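You operate a simulated robot arm through the tools that you are given. There is no shell and no other tool. Be economical: measure what you need, move in short steps, check, and stop when the job is done.

You run a simulated two-armed robot. Do the job below in one go: nothing can be reset, and whatever is moved stays where it is left.

JOB
Show the purple injector's spray: lamp on, orange air lever on, black number dial at 3, two sprays.
Fine: leave the lamp on, the lever on and the dial at 3. Leave ZERO and TEST alone.

The check looks at the end state, three seconds after you hand in, the way a careful person would. Anything else that was tipped, shoved, dropped, spilled or broken makes it a failure.

ROBOT AND FRAMES
Two 6-joint arms with fingered hands on one trunk, on a base that drives. Base frame: it is fixed to the floor where the robot stands at the start and does not move with it; the origin is under the middle of the robot, x ahead of it, y to its left, z up; the surface under the hand at the start is at about z = 912. Readings come in mm, rad, newtons and seconds.
The left shoulder is at the start at [50, 170, 1060], the right one opposite. With the tool pointing down near the work surface each hand reaches from about 520 to 780 mm from the robot's upright axis, wherever it stands, measured 20 degrees to its own side. Places, roughly: black number dial [900, 0, 1100]; cream switch [700, -100, 1100]; long teal lever [600, -200, 1000]; orange air lever [900, 100, 1100]; orange button [700, 0, 1100]; teal injector (6x5x9 cm) [500, -300, 1000]; white button [700, 0, 1100]. Payload 3.5 kg a hand.
Tool frame (each hand has its own): the origin (TCP) lies between the finger pads and is the grasp point; the fingertips stand 26 mm ahead of it; z points along the fingers, y is the line along which they close. Largest opening 132 mm; the body of the gripper starts 73 mm behind the TCP. The gripper is a hand of 3 fingers: y runs from the thumb to the fingers, the wrist lies at [0, 0, -234] in the tool frame.
Orientation is that of the tool frame in the base frame, as a unit quaternion [x, y, z, w]. With the fingers straight down and closing along the base's y, the tool's x points along the base's -x, its y along +y and its z along -z.

CONTROLS
- The arms move only by the tool drive_tool. It takes "left_steps", "right_steps" or both (then of equal length, played together; a hand with none holds still); each is a list of rows, each a list of 6 numbers: the shift along the base's x, y, z in cm, then the turn, a rotation vector about the base's x, y, z in rad. In form: [[dx, dy, dz, wx, wy, wz], ...]. A call has 1 to 20 rows; each row shifts and turns the commanded pose from where the row before left it. Each row takes 0.2 s and may step no farther than 50 mm and 0.15 rad from the row before; otherwise, the whole call is refused. A pose out of reach is approached as far as the arm can. The call stops where the force on the tool passes 40 N (or 10 N more than at its start, if that is more) or the arm is blocked; 0.2 s more then pass. In this call time passes only in rows, and 0.2 s behind the last. The reply holds the time, the measured pose of the TCP, the force on the tool along the base axes, the opening and the grip force, in the units named above and with some noise, with the torque about the TCP (base axes, N m) and any sound that the robot's microphone picked up.
- Cameras (640 x 400 px; columns grow to the right, rows downward): "scene" is now at [43.9, 1.6, 1659]; the picture's right is [0.04, -1.00, 0.00], its down [-0.66, -0.02, -0.75] and it looks along [0.75, 0.03, -0.66] (base axes); focal length 274 px, centre (320, 200). "left" rides on the left gripper at [-62, 3, -92] in its tool frame; the picture's right is [-0.05, -1.00, 0.00], its down [0.83, -0.04, -0.56] and it looks along [0.55, -0.03, 0.83] (tool axes); focal length 230 px, centre (320, 200). "right" rides on the right gripper at [62, 3, -92] in its tool frame; the picture's right is [-0.05, 1.00, 0.00], its down [-0.83, -0.04, -0.56] and it looks along [-0.55, -0.03, 0.83] (tool axes); focal length 230 px, centre (320, 200). There is no depth. A picture from a camera that has moved, and an enlarged one, comes with that camera's place and axes in the base frame and with its lens.
- capture(camera): a new picture of that camera. The clock stands still meanwhile.
- lift_body(by): slides the trunk up (or, below 0, down) by that many mm; the arms and the scene camera ride with it, the base frame stays. It gives what a move gives, with no picture.
- roll_base(legs): drives the robot by 1 to 6 legs, each [ahead, left, turn to the left] in mm, mm and rad, along the robot's own axes; the way and the turn of a leg run together, so that a leg with both is an arc; at most 1500 mm and 3.142 rad a leg. The arms and the cameras ride along, it lands a little off, and it stops where it bumps. It gives what a move gives.
- finger_targets(finger1, finger2, thumb_bend, hand): sets how far each is bent, from 0 (flat) to 1 (curled in); at 0.3 the hand is open as for a grip, at 0.7 the pads meet at the TCP. One left out holds its place. A second passes; each finger stops where it meets its share of the squeeze, and holds until it gets a number again. It is the only way to open and close the hand. It gives what a move gives, with no picture; readings hold the bend of each and the force on the fingers (four entries, about 0 where the hand has none), thumb and palm.
- head_to(pan, tilt): turns the head with the scene camera to pan (to the left, within 1.501 rad either way) and tilt (down, from -0.506 to 1.204), counted from straight ahead of the robot. It gives what a move gives.
- enlarge(camera, box): a new picture of the part [left, top, right, bottom] of that camera's present view, enlarged. The clock stands still meanwhile.
- close_job(): hands the job in; it is judged then, once.

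Go step by step. Nothing tells you exact positions but the pictures and the camera data: compare them with the known pose of the tool, close in by small moves and look again before you grip or let go. The budget is 120 turns and 92 pictures, counting those below and the enlarged ones. Unless the task says otherwise, let go and move clear before handing in, and close with one line.

The tools are called after ">>>" by a JSON object that holds its "name" and its "arguments". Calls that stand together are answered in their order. drive_tool: Moves the arms, as the interface text tells. Its arguments: {"type":"object","properties":{"left_steps":{"type":"array","items":{"type":"array","items":{"type":"number"}}},"right_steps":{"type":"array","items":{"type":"array","items":{"type":"number"}}}},"required":[]} The other tools are called the same way: lift_body (by) slides the trunk up or down; finger_targets (finger1, finger2, thumb_bend, hand) moves the fingers one by one; roll_base (legs) drives the base; head_to (pan, tilt) turns the head that bears the scene camera; capture (camera) takes a picture; enlarge (camera, box) takes an enlarged picture of a part of a camera's view; close_job () hands the job in.

At the start:

```text
time_s: 0.0
left_position: [644.9, 182.5, 1000.3]
left_tcp_rot: [0.0, 1.0, 0.0, 0.0]
left_ft_force: [0.9, 0.1, -0.1]
left_wrist_torque: [0.0, -0.05, -0.02]
left_gripper_width: 132.1
left_grip_force: 0.2
left_shape: jaw
left_bend: [0.3, 0.3, 0.3]
left_finger forces: [0.0, 0.0, 0.0, 0.0, 0.0, 0.0]
right_position: [591.9, -236.1, 1149.4]
right_tcp_rot: [0.0, 1.0, 0.0, 0.0]
right_ft_force: [0.4, 0.3, 0.6]
right_wrist_torque: [0.02, -0.01, 0.0]
right_gripper_width: 132.0
right_grip_force: 0.0
right_shape: jaw
right_bend: [0.3, 0.3, 0.3]
right_finger forces: [0.0, 0.0, 0.0, 0.0, 0.1, 0.0]
trunk travel left (down, up): [-675.0, 35.0]
robot x, y, heading: [-1.6, -0.1, 0.001]
head pan, tilt: [0.037, 0.726]
```

scene: 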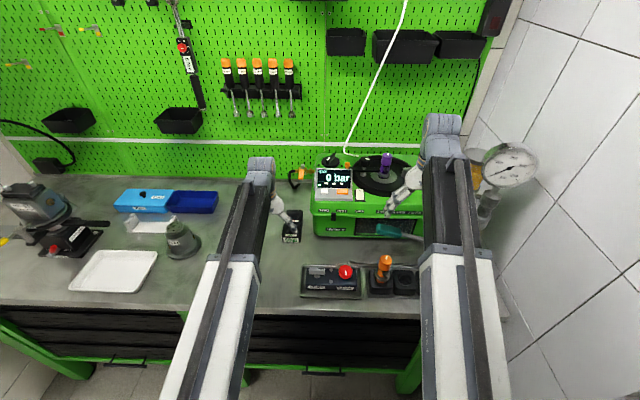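
right: 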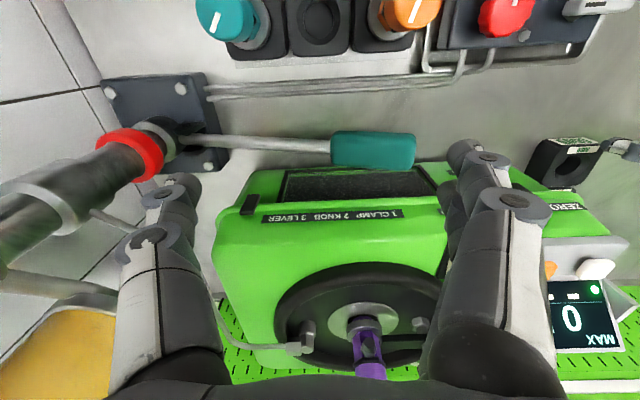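
left: 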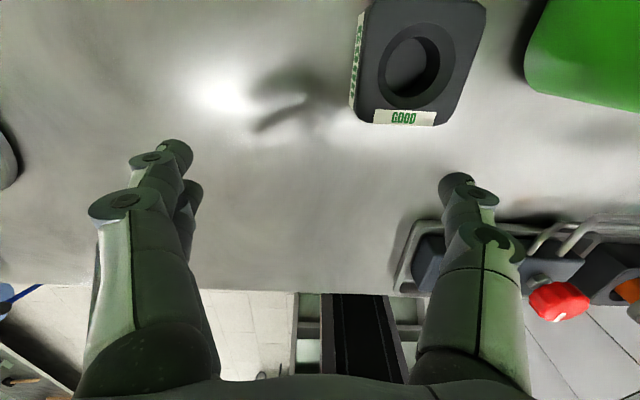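

I see a green tester with a purple injector on a round clamp, a display reading 0 bar, a teal lever, and controls at the front. I'll look closer before moving.

>>> {"name": "enlarge", "arguments": {"camera": "scene", "box": [270, 140, 430, 240]}}

>>> {"name": "enlarge", "arguments": {"camera": "scene", "box": [280, 220, 440, 320]}}

>>> {"name": "enlarge", "arguments": {"camera": "right", "box": [80, 0, 640, 350]}}

```text
4.00 times, centred on (350, 190) of scene
camera zoom: at [43.9, 1.6, 1659.0], right [0.04, -1.0, 0.0], down [-0.66, -0.02, -0.75], along [0.75, 0.03, -0.66], focal length 1095 px, centre (200, 240)
```

zoom: 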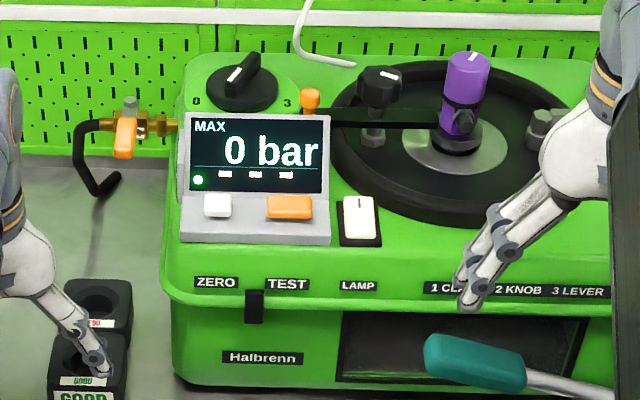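

```text
4.00 times, centred on (360, 270) of scene
camera zoom: at [43.9, 1.6, 1659.0], right [0.04, -1.0, 0.0], down [-0.66, -0.02, -0.75], along [0.75, 0.03, -0.66], focal length 1095 px, centre (160, -80)
```

zoom: 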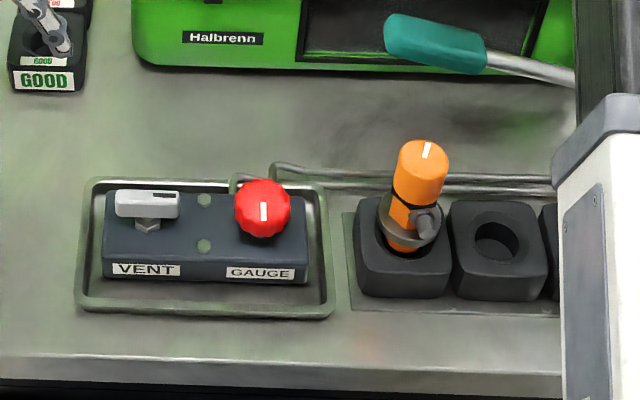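

```text
1.14 times, centred on (360, 175) of right
camera zoom: at [530.4, -232.4, 1241.7], right [0.05, 1.0, 0.0], down [0.83, -0.04, 0.56], along [0.55, -0.03, -0.83], focal length 263 px, centre (274, 229)
```

zoom: 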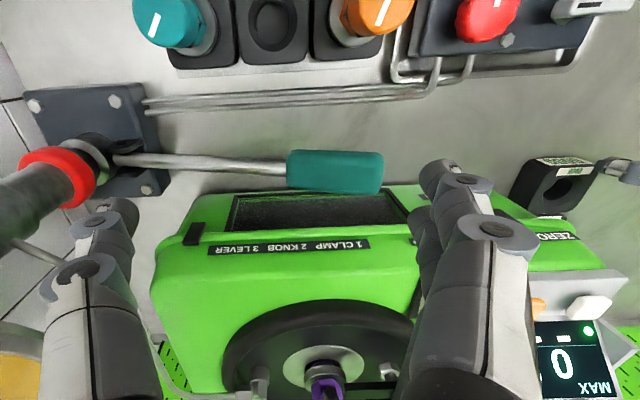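

The tester's front label reads "1 CLAMP 2 KNOB 3 LEVER". I'll raise and pull back the right hand so I can inspect the clamp, dial and lever from above.

>>> {"name": "drive_tool", "arguments": {"right_steps": [[0, 0, 5, 0, 0, 0], [0, 2, 5, 0, 0, 0], [0, 2, 5, 0, 0, 0], [0, 2, 5, 0, 0, 0]], "left_steps": [[0, 0, 5, 0, 0, 0], [0, 0, 5, 0, 0, 0], [0, 0, 5, 0, 0, 0], [0, 0, 5, 0, 0, 0]]}}

>>> {"name": "capture", "arguments": {"camera": "right"}}

>>> {"name": "capture", "arguments": {"camera": "scene"}}

>>> {"name": "capture", "arguments": {"camera": "left"}}

```text
refused: row 2 steps farther than a row can; nothing moved
```

```text
85 pictures are left
camera right: at [530.4, -232.4, 1241.7], right [0.05, 1.0, 0.0], down [0.83, -0.04, 0.56], along [0.55, -0.03, -0.83], focal length 230 px, centre (320, 200)
```

right: 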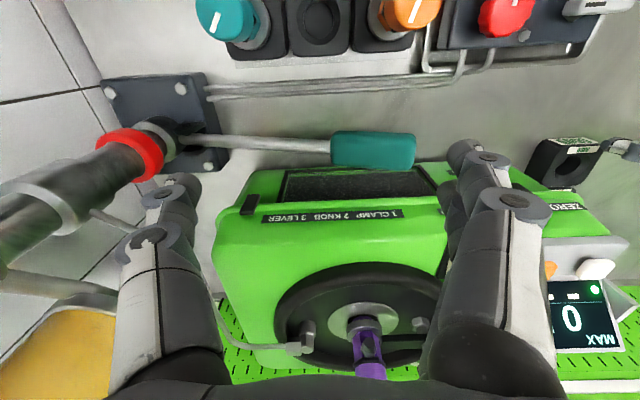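

```text
84 pictures are left
camera scene: at [43.9, 1.6, 1659.0], right [0.04, -1.0, 0.0], down [-0.66, -0.02, -0.75], along [0.75, 0.03, -0.66], focal length 274 px, centre (320, 200)
```

scene: 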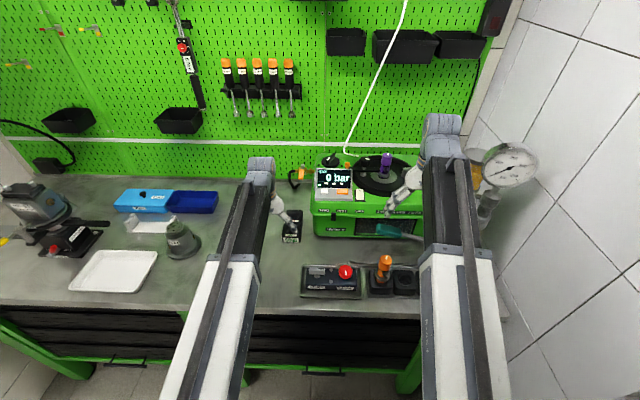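

```text
83 pictures are left
camera left: at [705.9, 184.7, 1092.3], right [0.05, -1.0, 0.0], down [-0.83, -0.04, 0.56], along [-0.55, -0.03, -0.83], focal length 230 px, centre (320, 200)
```

left: 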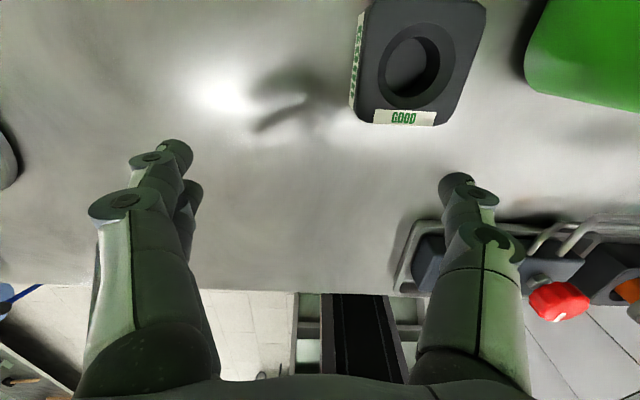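

That move was refused because a row was too long, so nothing shifted. I'll repeat it with smaller rows.

>>> {"name": "drive_tool", "arguments": {"right_steps": [[0, 0, 4.5, 0, 0, 0], [0, 2, 4.5, 0, 0, 0], [0, 2, 4.5, 0, 0, 0], [0, 2, 4.5, 0, 0, 0]], "left_steps": [[0, 0, 4.5, 0, 0, 0], [0, 0, 4.5, 0, 0, 0], [0, 0, 4.5, 0, 0, 0], [0, 0, 4.5, 0, 0, 0]]}}

>>> {"name": "capture", "arguments": {"camera": "right"}}

>>> {"name": "enlarge", "arguments": {"camera": "scene", "box": [280, 130, 540, 292]}}

```text
time_s: 1.0
left_position: [648.1, 185.4, 1180.1]
left_tcp_rot: [0.0, 1.0, 0.001, 0.0]
left_ft_force: [0.8, -0.3, -0.3]
left_wrist_torque: [0.0, -0.01, -0.03]
left_gripper_width: 131.9
left_grip_force: 0.0
left_shape: jaw
left_bend: [0.3, 0.3, 0.3]
left_finger forces: [0.0, 0.0, 0.0, 0.0, 0.1, 0.0]
right_position: [636.0, -179.7, 1247.0]
right_tcp_rot: [0.0, 1.0, 0.0, 0.013]
right_ft_force: [-0.8, 0.0, -0.1]
right_wrist_torque: [-0.02, -0.01, 0.04]
right_gripper_width: 132.0
right_grip_force: 0.1
right_shape: jaw
right_bend: [0.3, 0.3, 0.3]
right_finger forces: [0.0, 0.1, 0.0, 0.0, 0.0, 0.1]
right hand out of reach, approached as far as the arm can: row 2, 3, 4
trunk travel left (down, up): [-675.0, 35.0]
robot x, y, heading: [3.2, 0.1, -0.002]
head pan, tilt: [0.037, 0.726]
```

```text
82 pictures are left
camera right: at [571.7, -176.8, 1337.7], right [0.05, 1.0, 0.0], down [0.82, -0.04, 0.58], along [0.58, -0.03, -0.82], focal length 230 px, centre (320, 200)
```

right: 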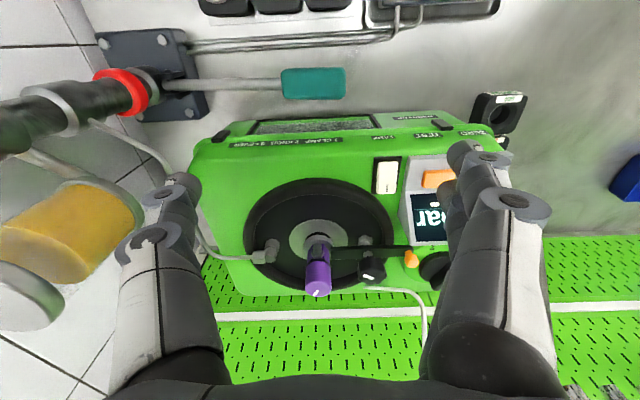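

```text
2.46 times, centred on (410, 211) of scene
camera zoom: at [43.6, 1.9, 1659.0], right [0.04, -1.0, 0.0], down [-0.66, -0.02, -0.75], along [0.75, 0.03, -0.66], focal length 674 px, centre (98, 173)
```

zoom: 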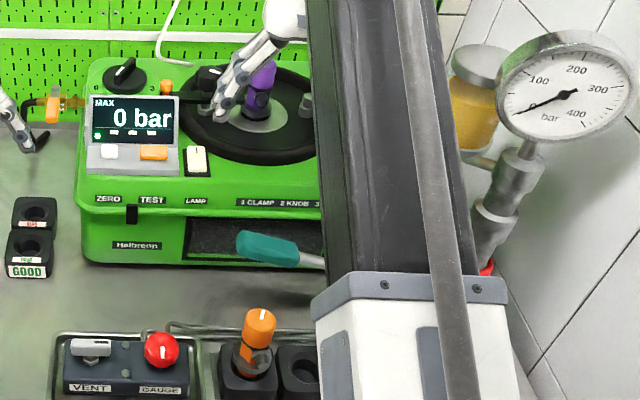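

The right camera now has a good view of the clamp, so I'll enlarge that.

>>> {"name": "enlarge", "arguments": {"camera": "right", "box": [230, 150, 470, 300]}}

>>> {"name": "enlarge", "arguments": {"camera": "right", "box": [60, 20, 380, 220]}}

```text
2.67 times, centred on (350, 225) of right
camera zoom: at [571.7, -176.8, 1337.7], right [0.05, 1.0, 0.0], down [0.82, -0.04, 0.58], along [0.58, -0.03, -0.82], focal length 614 px, centre (240, 133)
```

zoom: 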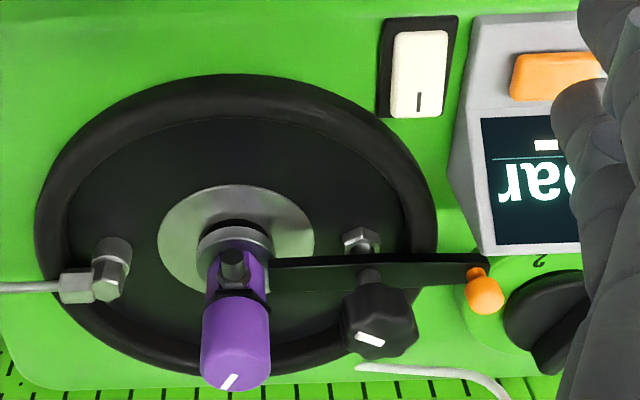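

```text
2.00 times, centred on (220, 120) of right
camera zoom: at [571.7, -176.8, 1337.7], right [0.05, 1.0, 0.0], down [0.82, -0.04, 0.58], along [0.58, -0.03, -0.82], focal length 460 px, centre (520, 360)
```

zoom: 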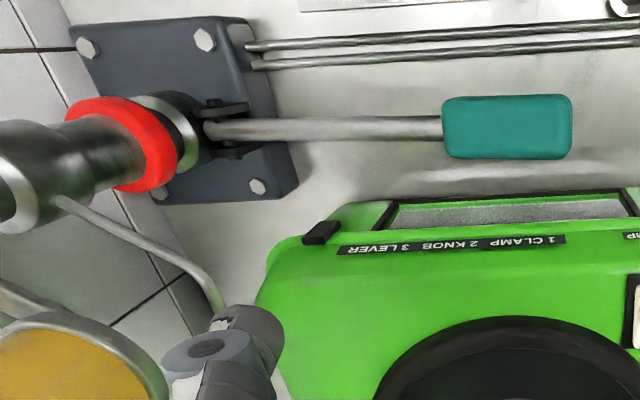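

The clamp bar appears to sit at the injector with the knob on it. Both the dial and the air lever are far away, so I need to drive closer. I'll look down to check clearance to the bench.

>>> {"name": "head_to", "arguments": {"pan": 0.0, "tilt": 1.2}}

>>> {"name": "capture", "arguments": {"camera": "scene"}}

```text
time_s: 1.9
left_position: [646.8, 184.5, 1178.8]
left_tcp_rot: [0.0, 1.0, 0.0, 0.0]
left_ft_force: [-0.2, 0.1, 0.3]
left_wrist_torque: [-0.02, 0.01, -0.05]
left_gripper_width: 131.7
left_grip_force: 0.1
left_shape: jaw
left_bend: [0.3, 0.3, 0.3]
left_finger forces: [0.0, 0.0, 0.2, 0.0, 0.1, 0.1]
right_position: [636.0, -179.9, 1246.9]
right_tcp_rot: [0.0, 1.0, 0.0, 0.012]
right_ft_force: [0.2, -0.3, -0.2]
right_wrist_torque: [0.03, -0.01, 0.0]
right_gripper_width: 131.7
right_grip_force: 0.1
right_shape: jaw
right_bend: [0.3, 0.3, 0.3]
right_finger forces: [0.0, 0.1, 0.1, 0.0, 0.1, 0.0]
trunk travel left (down, up): [-675.0, 35.0]
robot x, y, heading: [5.3, 2.1, -0.001]
head pan, tilt: [0.0, 1.201]
```

```text
78 pictures are left
camera scene: at [16.0, -1.5, 1625.2], right [0.0, -1.0, 0.0], down [-0.93, 0.0, -0.36], along [0.36, 0.0, -0.93], focal length 274 px, centre (320, 200)
```

scene: 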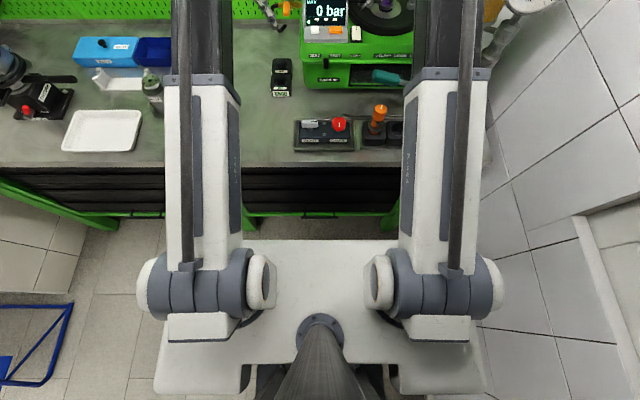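

There is roughly 25 cm of clearance to the bench edge. I'll pull both hands back a little, then drive 180 mm ahead.

>>> {"name": "drive_tool", "arguments": {"right_steps": [[-4, 0, 0, 0, 0, 0], [-4, -1, 0, 0, 0, 0], [-4, -2, 0, 0, 0, 0]], "left_steps": [[-4, 0, 1, 0, 0, 0], [-4, 0, 1, 0, 0, 0], [-2, 0, 1, 0, 0, 0]]}}

>>> {"name": "roll_base", "arguments": {"legs": [[180, 0, 0]]}}

>>> {"name": "head_to", "arguments": {"pan": 0.0, "tilt": 0.85}}

>>> {"name": "capture", "arguments": {"camera": "scene"}}

>>> {"name": "capture", "arguments": {"camera": "right"}}

```text
time_s: 2.7
left_position: [550.0, 185.2, 1195.8]
left_tcp_rot: [0.0, 1.0, -0.001, 0.004]
left_ft_force: [0.5, 0.2, 0.8]
left_wrist_torque: [0.0, -0.03, -0.03]
left_gripper_width: 131.9
left_grip_force: 0.0
left_shape: jaw
left_bend: [0.3, 0.3, 0.3]
left_finger forces: [0.1, 0.1, 0.0, 0.0, 0.0, 0.1]
left hand out of reach, approached as far as the arm can: row 3
right_position: [543.7, -208.2, 1190.7]
right_tcp_rot: [0.0, 1.0, 0.0, 0.004]
right_ft_force: [0.2, 1.1, -0.5]
right_wrist_torque: [-0.01, 0.04, 0.01]
right_gripper_width: 132.0
right_grip_force: 0.0
right_shape: jaw
right_bend: [0.3, 0.3, 0.3]
right_finger forces: [0.0, 0.1, 0.0, 0.0, 0.0, 0.0]
right hand out of reach, approached as far as the arm can: row 1, 2, 3
trunk travel left (down, up): [-675.0, 35.0]
robot x, y, heading: [0.9, -0.8, -0.001]
head pan, tilt: [0.0, 1.201]
```

```text
time_s: 4.2
left_position: [736.0, 186.9, 1194.8]
left_tcp_rot: [-0.003, 1.0, 0.0, 0.002]
left_ft_force: [0.3, -0.7, 0.9]
left_wrist_torque: [0.01, 0.01, 0.02]
left_gripper_width: 131.9
left_grip_force: 0.1
left_shape: jaw
left_bend: [0.3, 0.3, 0.3]
left_finger forces: [0.0, 0.1, 0.0, 0.0, 0.1, 0.0]
right_position: [730.9, -207.6, 1191.3]
right_tcp_rot: [-0.003, 1.0, 0.0, 0.002]
right_ft_force: [0.5, -0.4, 0.7]
right_wrist_torque: [0.0, 0.04, -0.01]
right_gripper_width: 132.1
right_grip_force: 0.2
right_shape: jaw
right_bend: [0.3, 0.3, 0.3]
right_finger forces: [0.0, 0.0, 0.0, 0.0, 0.0, 0.0]
trunk travel left (down, up): [-675.0, 35.0]
robot x, y, heading: [184.4, 3.9, 0.004]
head pan, tilt: [0.0, 1.201]
```

```text
time_s: 5.1
left_position: [735.5, 187.7, 1195.8]
left_tcp_rot: [-0.003, 1.0, 0.0, 0.004]
left_ft_force: [0.0, 0.4, -0.4]
left_wrist_torque: [-0.04, -0.03, -0.02]
left_gripper_width: 131.9
left_grip_force: 0.0
left_shape: jaw
left_bend: [0.3, 0.3, 0.3]
left_finger forces: [0.0, 0.0, 0.0, 0.0, 0.1, 0.0]
right_position: [729.3, -208.1, 1192.9]
right_tcp_rot: [-0.001, 1.0, 0.0, 0.003]
right_ft_force: [-0.6, -0.2, -0.4]
right_wrist_torque: [0.02, 0.01, 0.03]
right_gripper_width: 131.5
right_grip_force: 0.0
right_shape: jaw
right_bend: [0.3, 0.3, 0.3]
right_finger forces: [0.0, 0.1, 0.0, 0.1, 0.1, 0.0]
trunk travel left (down, up): [-675.0, 35.0]
robot x, y, heading: [186.7, -0.5, 0.004]
head pan, tilt: [0.0, 0.85]
```

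```text
77 pictures are left
camera scene: at [222.7, -1.1, 1648.8], right [0.0, -1.0, 0.0], down [-0.75, 0.0, -0.66], along [0.66, 0.0, -0.75], focal length 274 px, centre (320, 200)
```

scene: 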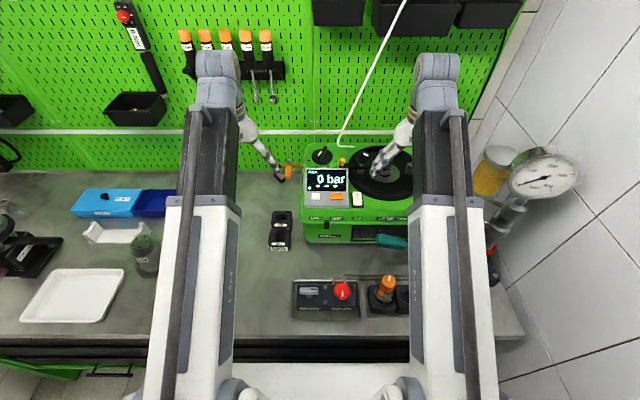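

```text
76 pictures are left
camera right: at [666.7, -205.3, 1284.0], right [0.05, 1.0, 0.0], down [0.83, -0.04, 0.56], along [0.56, -0.03, -0.83], focal length 230 px, centre (320, 200)
```

right: 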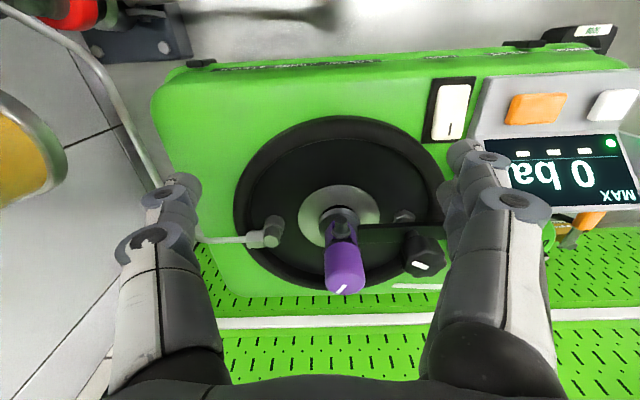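

The base is in place. Next I'll shape the right hand for poking with one finger, and look at where the fingertip ends up.

>>> {"name": "finger_targets", "arguments": {"hand": "right", "finger1": 0.6, "finger2": 1.0, "thumb_bend": 1.0}}

>>> {"name": "capture", "arguments": {"camera": "right"}}

```text
time_s: 6.1
left_position: [735.2, 187.0, 1195.2]
left_tcp_rot: [-0.002, 1.0, -0.001, 0.003]
left_ft_force: [-0.2, 0.1, 0.2]
left_wrist_torque: [0.01, 0.01, 0.0]
left_gripper_width: 132.0
left_grip_force: 0.1
left_shape: jaw
left_bend: [0.3, 0.3, 0.3]
left_finger forces: [0.1, 0.0, 0.1, 0.0, 0.1, 0.0]
right_position: [728.8, -208.1, 1193.2]
right_tcp_rot: [-0.002, 1.0, 0.0, 0.003]
right_ft_force: [0.9, 0.2, -0.3]
right_wrist_torque: [-0.02, -0.04, 0.0]
right_gripper_width: 17.6
right_grip_force: 0.0
right_shape: fingers
right_bend: [0.6, 0.9, 0.91]
right_finger forces: [0.0, 0.0, 0.0, 0.0, 0.0, 0.0]
trunk travel left (down, up): [-675.0, 35.0]
robot x, y, heading: [186.7, -0.2, 0.003]
head pan, tilt: [0.0, 0.85]
```

```text
75 pictures are left
camera right: at [666.7, -205.3, 1284.0], right [0.05, 1.0, 0.0], down [0.83, -0.04, 0.56], along [0.56, -0.03, -0.83], focal length 230 px, centre (320, 200)
```

right: 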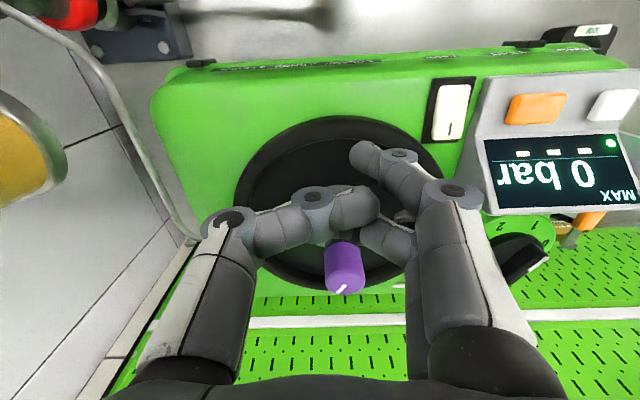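

Finger 1 is the near finger, with its tip about 14 mm nearer me and 22 mm left of the TCP. I'll move it above the far "I" end of the lamp switch and check.

>>> {"name": "drive_tool", "arguments": {"right_steps": [[0.5, 4.5, 0, 0, 0, 0], [1.8, 4.4, 0, 0, 0, 0], [0, 0, -3, 0, 0, 0], [0, 0, -2.5, 0, 0, 0]]}}

>>> {"name": "capture", "arguments": {"camera": "right"}}

>>> {"name": "enlarge", "arguments": {"camera": "scene", "box": [290, 130, 430, 218]}}

```text
time_s: 7.1
left_position: [734.3, 187.2, 1195.1]
left_tcp_rot: [-0.002, 1.0, 0.0, 0.003]
left_ft_force: [0.6, -0.7, 0.4]
left_wrist_torque: [-0.02, 0.01, 0.02]
left_gripper_width: 131.9
left_grip_force: 0.1
left_shape: jaw
left_bend: [0.3, 0.3, 0.3]
left_finger forces: [0.0, 0.0, 0.0, 0.1, 0.1, 0.0]
right_position: [753.6, -118.0, 1139.6]
right_tcp_rot: [-0.001, 1.0, 0.0, 0.004]
right_ft_force: [0.2, 0.4, 0.6]
right_wrist_torque: [-0.01, 0.0, 0.01]
right_gripper_width: 17.6
right_grip_force: 0.1
right_shape: fingers
right_bend: [0.6, 0.9, 0.91]
right_finger forces: [0.0, 0.0, 0.1, 0.0, 0.1, 0.0]
trunk travel left (down, up): [-675.0, 35.0]
robot x, y, heading: [184.0, 4.4, 0.003]
head pan, tilt: [0.0, 0.85]
```

```text
74 pictures are left
camera right: at [690.4, -115.9, 1231.3], right [0.05, 1.0, 0.0], down [0.83, -0.04, 0.56], along [0.56, -0.03, -0.83], focal length 230 px, centre (320, 200)
```

right: 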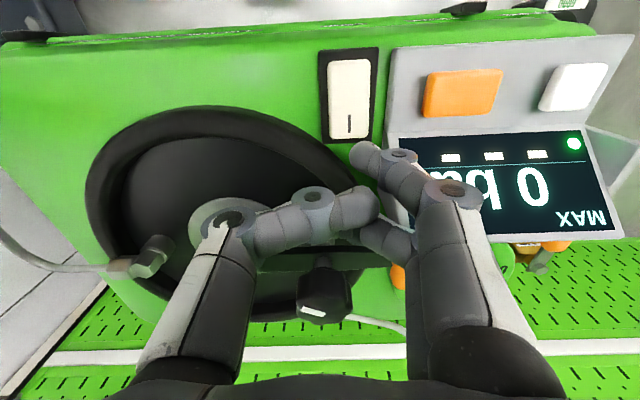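

```text
4.55 times, centred on (360, 174) of scene
camera zoom: at [222.8, -1.1, 1648.9], right [0.0, -1.0, 0.0], down [-0.75, 0.0, -0.66], along [0.66, 0.0, -0.75], focal length 1245 px, centre (138, 318)
```

zoom: 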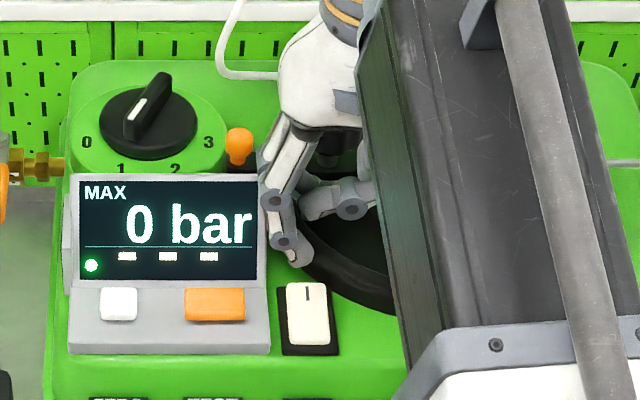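

The tip is about 7 mm beyond and 5 mm left of the "I" mark. I'll shift it onto the mark and press down gently.

>>> {"name": "drive_tool", "arguments": {"right_steps": [[-0.7, -0.6, 0, 0, 0, 0], [0, 0, -1, 0, 0, 0], [0, 0, -0.6, 0, 0, 0], [0, 0, -0.4, 0, 0, 0], [0, 0, -0.3, 0, 0, 0]]}}

>>> {"name": "capture", "arguments": {"camera": "right"}}

```text
time_s: 8.4
left_position: [733.0, 188.1, 1196.4]
left_tcp_rot: [-0.002, 1.0, 0.0, 0.004]
left_ft_force: [-0.3, 0.5, 0.7]
left_wrist_torque: [0.02, -0.01, 0.04]
left_gripper_width: 131.7
left_grip_force: 0.1
left_shape: jaw
left_bend: [0.3, 0.3, 0.3]
left_finger forces: [0.0, 0.0, 0.1, 0.1, 0.1, 0.0]
right_position: [744.9, -122.3, 1119.4]
right_tcp_rot: [-0.002, 1.0, 0.003, 0.008]
right_ft_force: [0.9, 4.8, 26.4]
right_wrist_torque: [0.74, 0.43, -0.07]
right_gripper_width: 15.3
right_grip_force: 13.0
right_shape: fingers
right_bend: [0.68, 0.9, 0.91]
right_finger forces: [25.9, 0.0, 0.0, 0.0, 0.0, 0.0]
trunk travel left (down, up): [-675.0, 35.0]
robot x, y, heading: [183.2, 0.3, 0.006]
head pan, tilt: [0.0, 0.85]
stopped in row 5 (right hand): the force on the tool passed its limit at 41 N (the readings are from after the stop); the commanded pose is now the measured one
```

```text
72 pictures are left
camera right: at [681.4, -120.4, 1210.0], right [0.05, 1.0, 0.0], down [0.82, -0.04, 0.57], along [0.57, -0.02, -0.82], focal length 230 px, centre (320, 200)
```

right: 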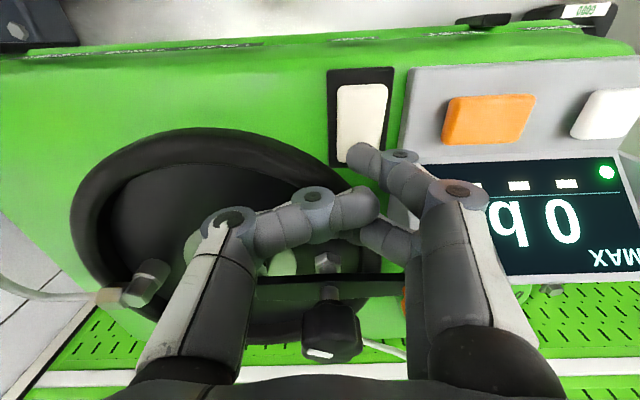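

The press reached its force limit, so I'll back off and see whether the rocker toggled.

>>> {"name": "drive_tool", "arguments": {"right_steps": [[0, 0, 2, 0, 0, 0], [-3, 0, 2, 0, 0, 0], [-3, 0, 0, 0, 0, 0]]}}

>>> {"name": "capture", "arguments": {"camera": "right"}}

>>> {"name": "enlarge", "arguments": {"camera": "scene", "box": [290, 130, 430, 218]}}

```text
time_s: 9.2
left_position: [734.2, 187.8, 1195.4]
left_tcp_rot: [-0.002, 1.0, 0.0, 0.003]
left_ft_force: [0.0, -0.3, 0.5]
left_wrist_torque: [0.02, -0.01, 0.0]
left_gripper_width: 131.7
left_grip_force: 0.1
left_shape: jaw
left_bend: [0.3, 0.3, 0.3]
left_finger forces: [0.0, 0.1, 0.0, 0.0, 0.0, 0.0]
right_position: [687.6, -123.8, 1156.9]
right_tcp_rot: [-0.002, 1.0, 0.001, 0.004]
right_ft_force: [-0.2, -0.8, 0.3]
right_wrist_torque: [0.01, 0.01, 0.01]
right_gripper_width: 17.5
right_grip_force: 0.0
right_shape: fingers
right_bend: [0.6, 0.9, 0.91]
right_finger forces: [0.1, 0.1, 0.1, 0.0, 0.1, 0.0]
trunk travel left (down, up): [-675.0, 35.0]
robot x, y, heading: [183.4, 0.3, 0.005]
head pan, tilt: [0.0, 0.85]
```

```text
71 pictures are left
camera right: at [624.9, -121.4, 1248.3], right [0.05, 1.0, 0.0], down [0.82, -0.04, 0.56], along [0.56, -0.03, -0.83], focal length 230 px, centre (320, 200)
```

right: 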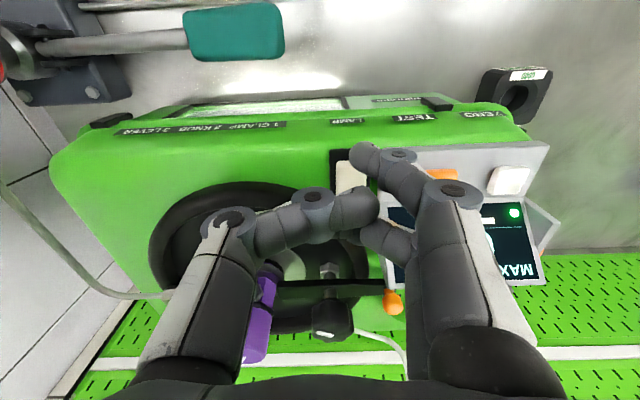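

```text
4.55 times, centred on (360, 174) of scene
camera zoom: at [222.2, -1.0, 1648.9], right [0.0, -1.0, 0.0], down [-0.75, 0.0, -0.66], along [0.66, 0.0, -0.75], focal length 1245 px, centre (138, 318)
```

zoom: 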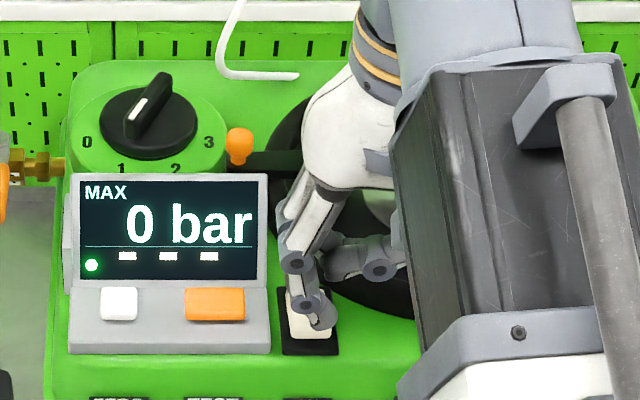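

The window on the front and the hub centre look lit now. I'll move the right hand aside to confirm and to see the lever.

>>> {"name": "drive_tool", "arguments": {"right_steps": [[-3, -3, 0.5, 0, 0, 0], [-2, -4, 0.5, 0, 0, 0], [0, -4.5, 0, 0, 0, 0], [0, -4, 0, 0, 0, 0]]}}

>>> {"name": "capture", "arguments": {"camera": "right"}}

>>> {"name": "enlarge", "arguments": {"camera": "scene", "box": [280, 130, 440, 230]}}

```text
time_s: 10.2
left_position: [735.8, 187.4, 1195.7]
left_tcp_rot: [-0.001, 1.0, 0.001, 0.004]
left_ft_force: [-0.5, 0.2, 0.3]
left_wrist_torque: [0.0, 0.0, 0.0]
left_gripper_width: 132.0
left_grip_force: 0.1
left_shape: jaw
left_bend: [0.3, 0.3, 0.3]
left_finger forces: [0.0, 0.1, 0.1, 0.0, 0.0, 0.1]
right_position: [643.6, -280.8, 1158.3]
right_tcp_rot: [-0.003, 1.0, 0.001, 0.006]
right_ft_force: [-0.3, -0.6, -0.1]
right_wrist_torque: [0.03, 0.0, 0.0]
right_gripper_width: 17.5
right_grip_force: 0.1
right_shape: fingers
right_bend: [0.6, 0.9, 0.91]
right_finger forces: [0.0, 0.1, 0.0, 0.0, 0.0, 0.1]
right hand out of reach, approached as far as the arm can: row 2
trunk travel left (down, up): [-675.0, 35.0]
robot x, y, heading: [181.0, 1.7, 0.005]
head pan, tilt: [0.0, 0.85]
```

```text
69 pictures are left
camera right: at [581.3, -278.4, 1249.1], right [0.05, 1.0, 0.0], down [0.82, -0.04, 0.56], along [0.56, -0.02, -0.83], focal length 230 px, centre (320, 200)
```

right: 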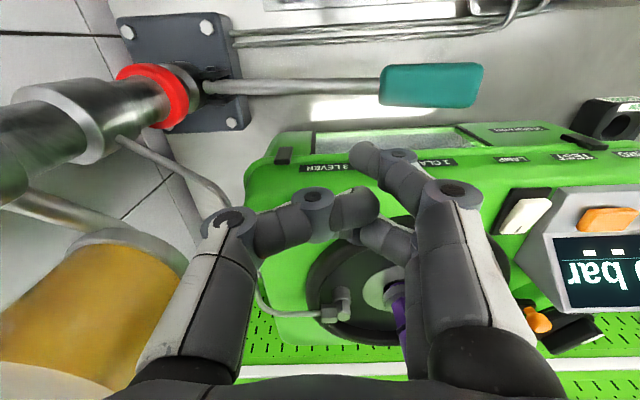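

```text
4.00 times, centred on (360, 180) of scene
camera zoom: at [222.8, -1.4, 1648.9], right [0.0, -1.0, 0.0], down [-0.75, 0.0, -0.66], along [0.66, 0.0, -0.75], focal length 1095 px, centre (160, 280)
```

zoom: 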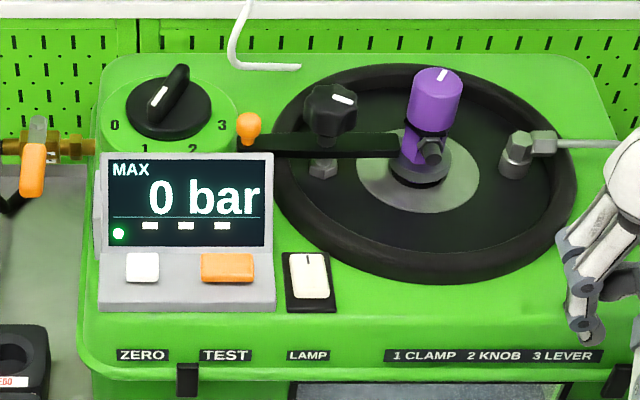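

Light now spills from the window, so the lamp is on. I'll take a tight look at the clamp, knob and dial.

>>> {"name": "enlarge", "arguments": {"camera": "scene", "box": [336, 140, 404, 182]}}

>>> {"name": "enlarge", "arguments": {"camera": "scene", "box": [276, 136, 344, 178]}}

```text
9.41 times, centred on (370, 161) of scene
camera zoom: at [222.8, -1.4, 1648.9], right [0.0, -1.0, 0.0], down [-0.75, 0.0, -0.66], along [0.66, 0.0, -0.75], focal length 2578 px, centre (-151, 567)
```

zoom: 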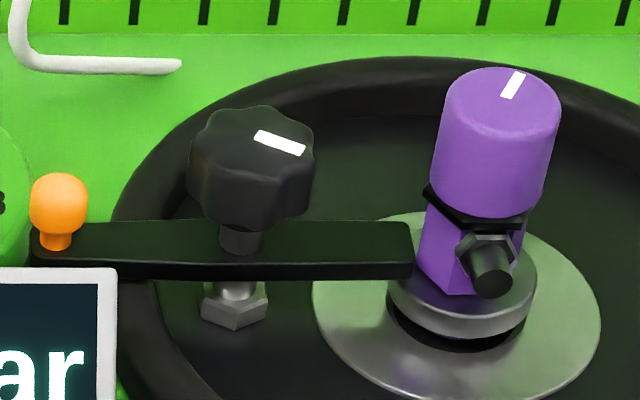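

```text
9.41 times, centred on (310, 157) of scene
camera zoom: at [222.8, -1.4, 1648.9], right [0.0, -1.0, 0.0], down [-0.75, 0.0, -0.66], along [0.66, 0.0, -0.75], focal length 2578 px, centre (414, 605)
```

zoom: 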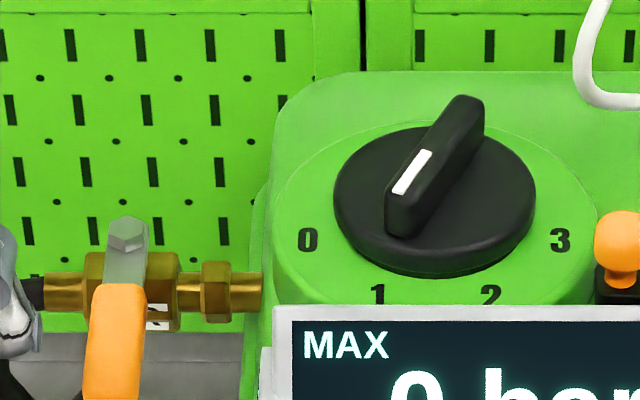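

The dial points at about 1 (front-left) and needs roughly 95° counter-clockwise, seen from above, to reach 3. The clamp bar lies against the injector. I'll raise the trunk and creep 45 mm forward for reach, then look at the air lever with the left camera.

>>> {"name": "lift_body", "arguments": {"by": 34}}

>>> {"name": "roll_base", "arguments": {"legs": [[45, 0, 0]]}}

>>> {"name": "drive_tool", "arguments": {"left_steps": [[0, 0, 0, 0, 0, -0.15], [0, 0, 0, 0, 0, -0.15], [0, 0, 0, 0, 0, -0.14]]}}

>>> {"name": "capture", "arguments": {"camera": "left"}}

>>> {"name": "capture", "arguments": {"camera": "scene"}}

```text
time_s: 11.0
left_position: [734.6, 187.0, 1229.2]
left_tcp_rot: [-0.001, 1.0, 0.0, 0.004]
left_ft_force: [-0.1, 0.2, -0.6]
left_wrist_torque: [0.0, 0.04, -0.01]
left_gripper_width: 131.9
left_grip_force: 0.0
left_shape: jaw
left_bend: [0.3, 0.3, 0.3]
left_finger forces: [0.1, 0.0, 0.1, 0.0, 0.0, 0.0]
right_position: [644.1, -280.7, 1191.6]
right_tcp_rot: [-0.003, 1.0, 0.001, 0.006]
right_ft_force: [-0.2, 0.7, -0.2]
right_wrist_torque: [0.0, 0.04, 0.01]
right_gripper_width: 17.2
right_grip_force: 0.1
right_shape: fingers
right_bend: [0.6, 0.9, 0.91]
right_finger forces: [0.0, 0.1, 0.0, 0.0, 0.0, 0.0]
trunk travel left (down, up): [-709.0, 1.0]
robot x, y, heading: [181.6, 1.8, 0.009]
head pan, tilt: [0.0, 0.85]
```

```text
time_s: 11.9
left_position: [781.7, 187.0, 1228.1]
left_tcp_rot: [-0.002, 1.0, 0.0, 0.002]
left_ft_force: [0.0, -0.4, -0.4]
left_wrist_torque: [0.01, 0.02, 0.03]
left_gripper_width: 132.0
left_grip_force: 0.1
left_shape: jaw
left_bend: [0.3, 0.3, 0.3]
left_finger forces: [0.1, 0.0, 0.0, 0.0, 0.0, 0.1]
right_position: [691.2, -279.4, 1191.9]
right_tcp_rot: [-0.002, 1.0, 0.001, 0.005]
right_ft_force: [0.6, -0.6, -0.4]
right_wrist_torque: [0.04, 0.05, -0.01]
right_gripper_width: 17.5
right_grip_force: 0.1
right_shape: fingers
right_bend: [0.6, 0.9, 0.91]
right_finger forces: [0.1, 0.0, 0.1, 0.1, 0.0, 0.0]
trunk travel left (down, up): [-709.0, 1.0]
robot x, y, heading: [234.2, -0.3, 0.007]
head pan, tilt: [0.0, 0.85]
```

```text
time_s: 12.7
left_position: [781.3, 187.8, 1228.3]
left_tcp_rot: [0.217, 0.976, 0.0, 0.004]
left_ft_force: [0.1, 0.1, -0.4]
left_wrist_torque: [0.0, 0.02, 0.02]
left_gripper_width: 132.2
left_grip_force: 0.2
left_shape: jaw
left_bend: [0.3, 0.3, 0.3]
left_finger forces: [0.0, 0.0, 0.0, 0.0, 0.0, 0.0]
right_position: [691.1, -279.4, 1191.9]
right_tcp_rot: [-0.003, 1.0, 0.001, 0.005]
right_ft_force: [-0.3, 0.5, -0.7]
right_wrist_torque: [0.01, 0.01, -0.02]
right_gripper_width: 17.5
right_grip_force: 0.1
right_shape: fingers
right_bend: [0.6, 0.9, 0.91]
right_finger forces: [0.0, 0.0, 0.0, 0.0, 0.1, 0.0]
trunk travel left (down, up): [-709.0, 1.0]
robot x, y, heading: [231.7, 0.8, 0.006]
head pan, tilt: [0.0, 0.85]
```

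```text
65 pictures are left
camera left: at [837.6, 164.7, 1321.9], right [-0.38, -0.93, 0.0], down [-0.77, 0.31, 0.55], along [-0.51, 0.21, -0.84], focal length 230 px, centre (320, 200)
```

left: 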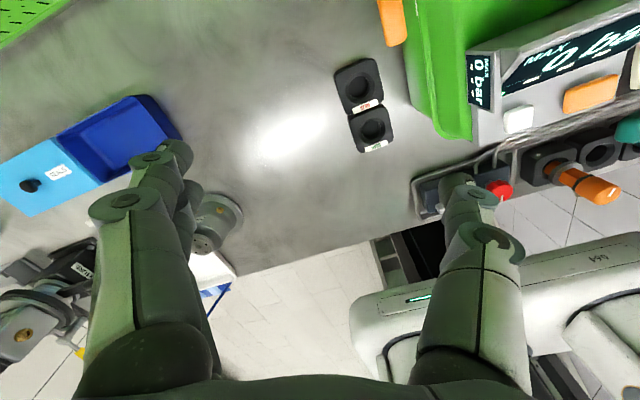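

```text
64 pictures are left
camera scene: at [268.3, -0.7, 1682.9], right [0.01, -1.0, 0.0], down [-0.75, 0.0, -0.66], along [0.66, 0.0, -0.75], focal length 274 px, centre (320, 200)
```

scene: 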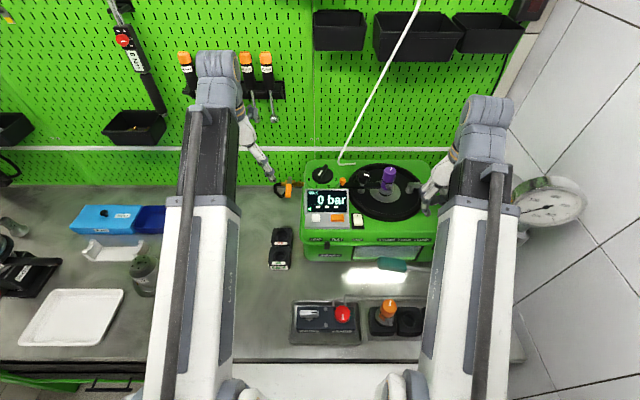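

Next I'll look at the air valve for its pivot and any on/off marks.

>>> {"name": "enlarge", "arguments": {"camera": "scene", "box": [264, 160, 344, 210]}}

>>> {"name": "enlarge", "arguments": {"camera": "left", "box": [340, 0, 500, 100]}}

```text
8.00 times, centred on (304, 185) of scene
camera zoom: at [268.3, -0.7, 1682.9], right [0.01, -1.0, 0.0], down [-0.75, 0.0, -0.66], along [0.66, 0.0, -0.75], focal length 2191 px, centre (448, 320)
```

zoom: 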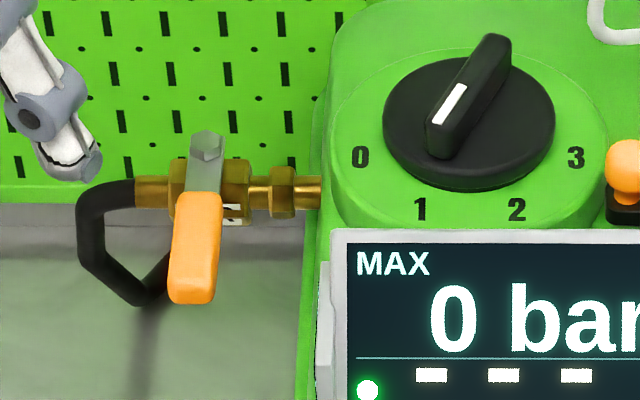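

```text
4.00 times, centred on (420, 50) of left
camera zoom: at [837.6, 164.7, 1321.9], right [-0.38, -0.93, 0.0], down [-0.77, 0.31, 0.55], along [-0.51, 0.21, -0.84], focal length 920 px, centre (-80, 800)
```

zoom: 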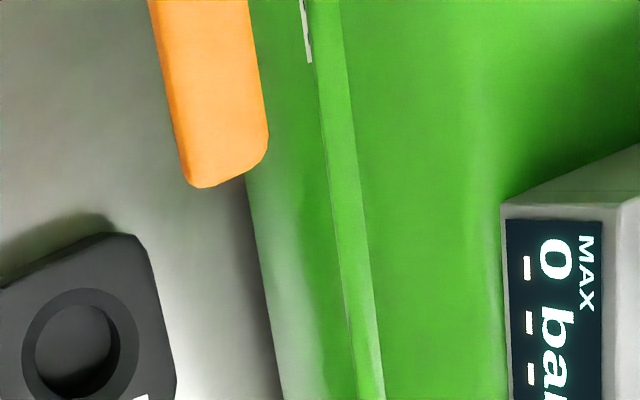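

The air lever pivots on a vertical bolt near (886, 96), and its handle reaches toward me to about (812, 99, 1074), across the pipe, so it is off. It has to swing left, clockwise from above, to lie along the pipe. I'll half-close the left hand and bring it above the handle.

>>> {"name": "finger_targets", "arguments": {"hand": "left", "finger1": 0.5, "finger2": 0.5, "thumb_bend": 0.5}}

>>> {"name": "drive_tool", "arguments": {"left_steps": [[1, -2, -1, 0, 0, 0.15], [2, -2, -2, 0, 0, 0.15], [2, -2, -2, 0, 0, 0.14], [0, -2, -2, 0, 0, 0]]}}

>>> {"name": "capture", "arguments": {"camera": "left"}}

>>> {"name": "enlarge", "arguments": {"camera": "scene", "box": [240, 130, 400, 230]}}

```text
time_s: 13.7
left_position: [780.6, 187.9, 1228.0]
left_tcp_rot: [0.216, 0.976, 0.0, 0.003]
left_ft_force: [-0.8, 0.5, -0.2]
left_wrist_torque: [0.01, 0.01, 0.02]
left_gripper_width: 68.4
left_grip_force: 0.2
left_shape: fingers
left_bend: [0.5, 0.5, 0.5]
left_finger forces: [0.1, 0.0, 0.0, 0.1, 0.2, 0.1]
right_position: [690.7, -279.7, 1192.1]
right_tcp_rot: [-0.003, 1.0, 0.001, 0.005]
right_ft_force: [-0.7, -0.2, 0.3]
right_wrist_torque: [-0.01, -0.02, 0.01]
right_gripper_width: 17.3
right_grip_force: 0.0
right_shape: fingers
right_bend: [0.6, 0.9, 0.91]
right_finger forces: [0.0, 0.1, 0.0, 0.1, 0.0, 0.1]
trunk travel left (down, up): [-709.0, 1.0]
robot x, y, heading: [230.6, 3.6, 0.008]
head pan, tilt: [0.0, 0.85]
```

```text
time_s: 14.7
left_position: [831.5, 110.0, 1161.9]
left_tcp_rot: [-0.003, 1.0, 0.0, 0.004]
left_ft_force: [0.1, 0.7, -0.8]
left_wrist_torque: [0.02, 0.03, -0.03]
left_gripper_width: 68.2
left_grip_force: 0.1
left_shape: fingers
left_bend: [0.5, 0.5, 0.5]
left_finger forces: [0.0, 0.1, 0.1, 0.0, 0.0, 0.0]
right_position: [690.2, -279.2, 1191.9]
right_tcp_rot: [-0.003, 1.0, 0.002, 0.006]
right_ft_force: [0.5, 0.8, 0.2]
right_wrist_torque: [-0.01, -0.03, -0.01]
right_gripper_width: 17.6
right_grip_force: 0.1
right_shape: fingers
right_bend: [0.6, 0.9, 0.91]
right_finger forces: [0.0, 0.0, 0.0, 0.0, 0.0, 0.0]
trunk travel left (down, up): [-709.0, 1.0]
robot x, y, heading: [234.0, 0.1, 0.007]
head pan, tilt: [0.0, 0.85]
```

```text
61 pictures are left
camera left: at [892.0, 112.4, 1253.8], right [0.06, -1.0, 0.0], down [-0.83, -0.05, 0.55], along [-0.55, -0.03, -0.84], focal length 230 px, centre (320, 200)
```

left: 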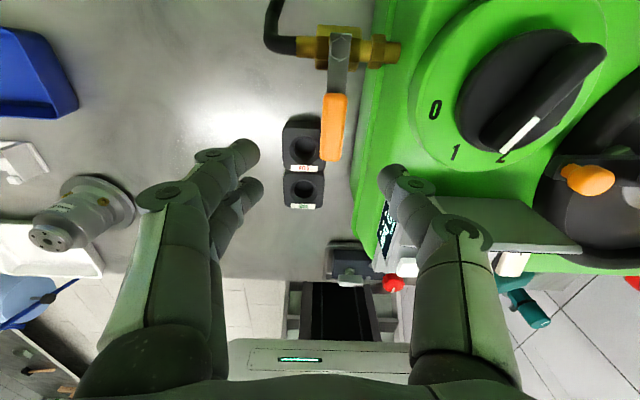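

```text
4.00 times, centred on (320, 180) of scene
camera zoom: at [268.0, -1.0, 1682.9], right [0.01, -1.0, 0.0], down [-0.75, 0.0, -0.66], along [0.66, 0.0, -0.75], focal length 1095 px, centre (320, 280)
```

zoom: 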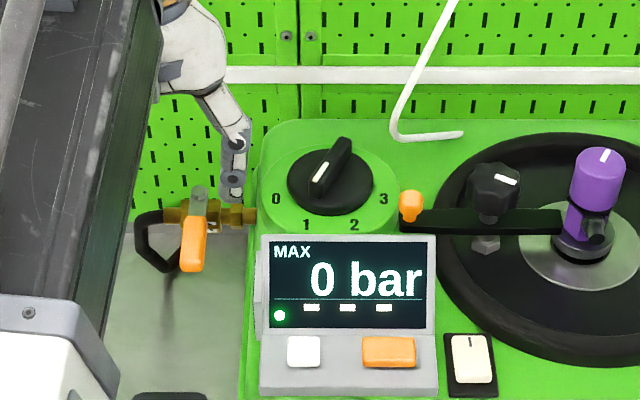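

The thumb hangs in the gap between the handle and the tester, and the fingers are left of the handle. I'll descend so the handle sits between them.

>>> {"name": "drive_tool", "arguments": {"left_steps": [[0, 0, -2.5, 0, 0, 0], [0, 0, -2.5, 0, 0, 0], [0, 0, -2.4, 0, 0, 0]]}}

>>> {"name": "capture", "arguments": {"camera": "left"}}

```text
time_s: 15.5
left_position: [830.2, 107.9, 1088.4]
left_tcp_rot: [-0.002, 1.0, -0.001, 0.004]
left_ft_force: [1.6, 4.5, 5.7]
left_wrist_torque: [-0.21, 0.01, 0.07]
left_gripper_width: 64.8
left_grip_force: 3.9
left_shape: fingers
left_bend: [0.5, 0.5, 0.51]
left_finger forces: [0.0, 0.0, 0.0, 0.1, 7.0, 0.0]
right_position: [690.7, -279.3, 1192.4]
right_tcp_rot: [-0.003, 1.0, 0.002, 0.006]
right_ft_force: [-0.5, 0.2, 0.1]
right_wrist_torque: [-0.01, -0.03, -0.04]
right_gripper_width: 17.3
right_grip_force: 0.0
right_shape: fingers
right_bend: [0.6, 0.9, 0.91]
right_finger forces: [0.0, 0.0, 0.0, 0.0, 0.0, 0.0]
trunk travel left (down, up): [-709.0, 1.0]
robot x, y, heading: [232.3, 2.5, 0.004]
head pan, tilt: [0.0, 0.85]
```

```text
59 pictures are left
camera left: at [891.6, 111.4, 1180.5], right [0.06, -1.0, 0.0], down [-0.83, -0.05, 0.55], along [-0.55, -0.03, -0.84], focal length 230 px, centre (320, 200)
```

left: 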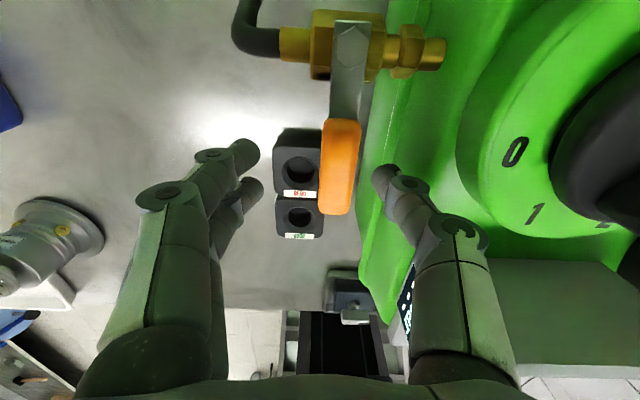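

The handle is between thumb and fingers, with the thumb just touching the tester's shell. I'll move left and sweep the lever around its pivot, turning the hand with it.

>>> {"name": "drive_tool", "arguments": {"left_steps": [[0, 0.7, 0, 0, 0, 0], [0, 0.6, 0, 0, 0, 0], [0.4, 0.9, 0, 0, 0, -0.15], [0.55, 0.8, 0, 0, 0, -0.15], [0.65, 0.7, 0, 0, 0, -0.15], [0.75, 0.6, 0, 0, 0, -0.15]]}}

>>> {"name": "capture", "arguments": {"camera": "left"}}

```text
time_s: 16.9
left_position: [854.2, 151.1, 1085.5]
left_tcp_rot: [0.294, 0.956, -0.001, 0.003]
left_ft_force: [-0.3, -0.6, 0.6]
left_wrist_torque: [-0.03, -0.01, 0.02]
left_gripper_width: 68.9
left_grip_force: 0.4
left_shape: fingers
left_bend: [0.5, 0.5, 0.5]
left_finger forces: [0.0, 0.1, 0.0, 0.1, 0.5, 0.1]
right_position: [690.6, -279.8, 1191.4]
right_tcp_rot: [-0.003, 1.0, 0.001, 0.005]
right_ft_force: [-0.9, 0.7, 0.9]
right_wrist_torque: [-0.02, 0.0, 0.03]
right_gripper_width: 17.3
right_grip_force: 0.0
right_shape: fingers
right_bend: [0.6, 0.9, 0.91]
right_finger forces: [0.0, 0.0, 0.0, 0.0, 0.0, 0.0]
trunk travel left (down, up): [-709.0, 1.0]
robot x, y, heading: [231.9, 1.0, 0.009]
head pan, tilt: [0.0, 0.85]
```

```text
58 pictures are left
camera left: at [905.6, 118.9, 1178.0], right [-0.52, -0.85, 0.0], down [-0.71, 0.43, 0.55], along [-0.47, 0.29, -0.84], focal length 230 px, centre (320, 200)
```

left: 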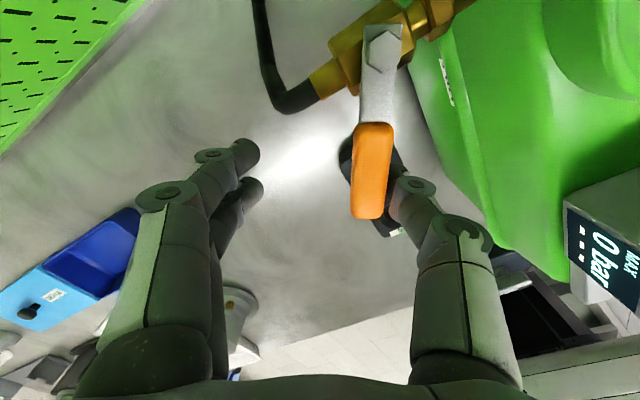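

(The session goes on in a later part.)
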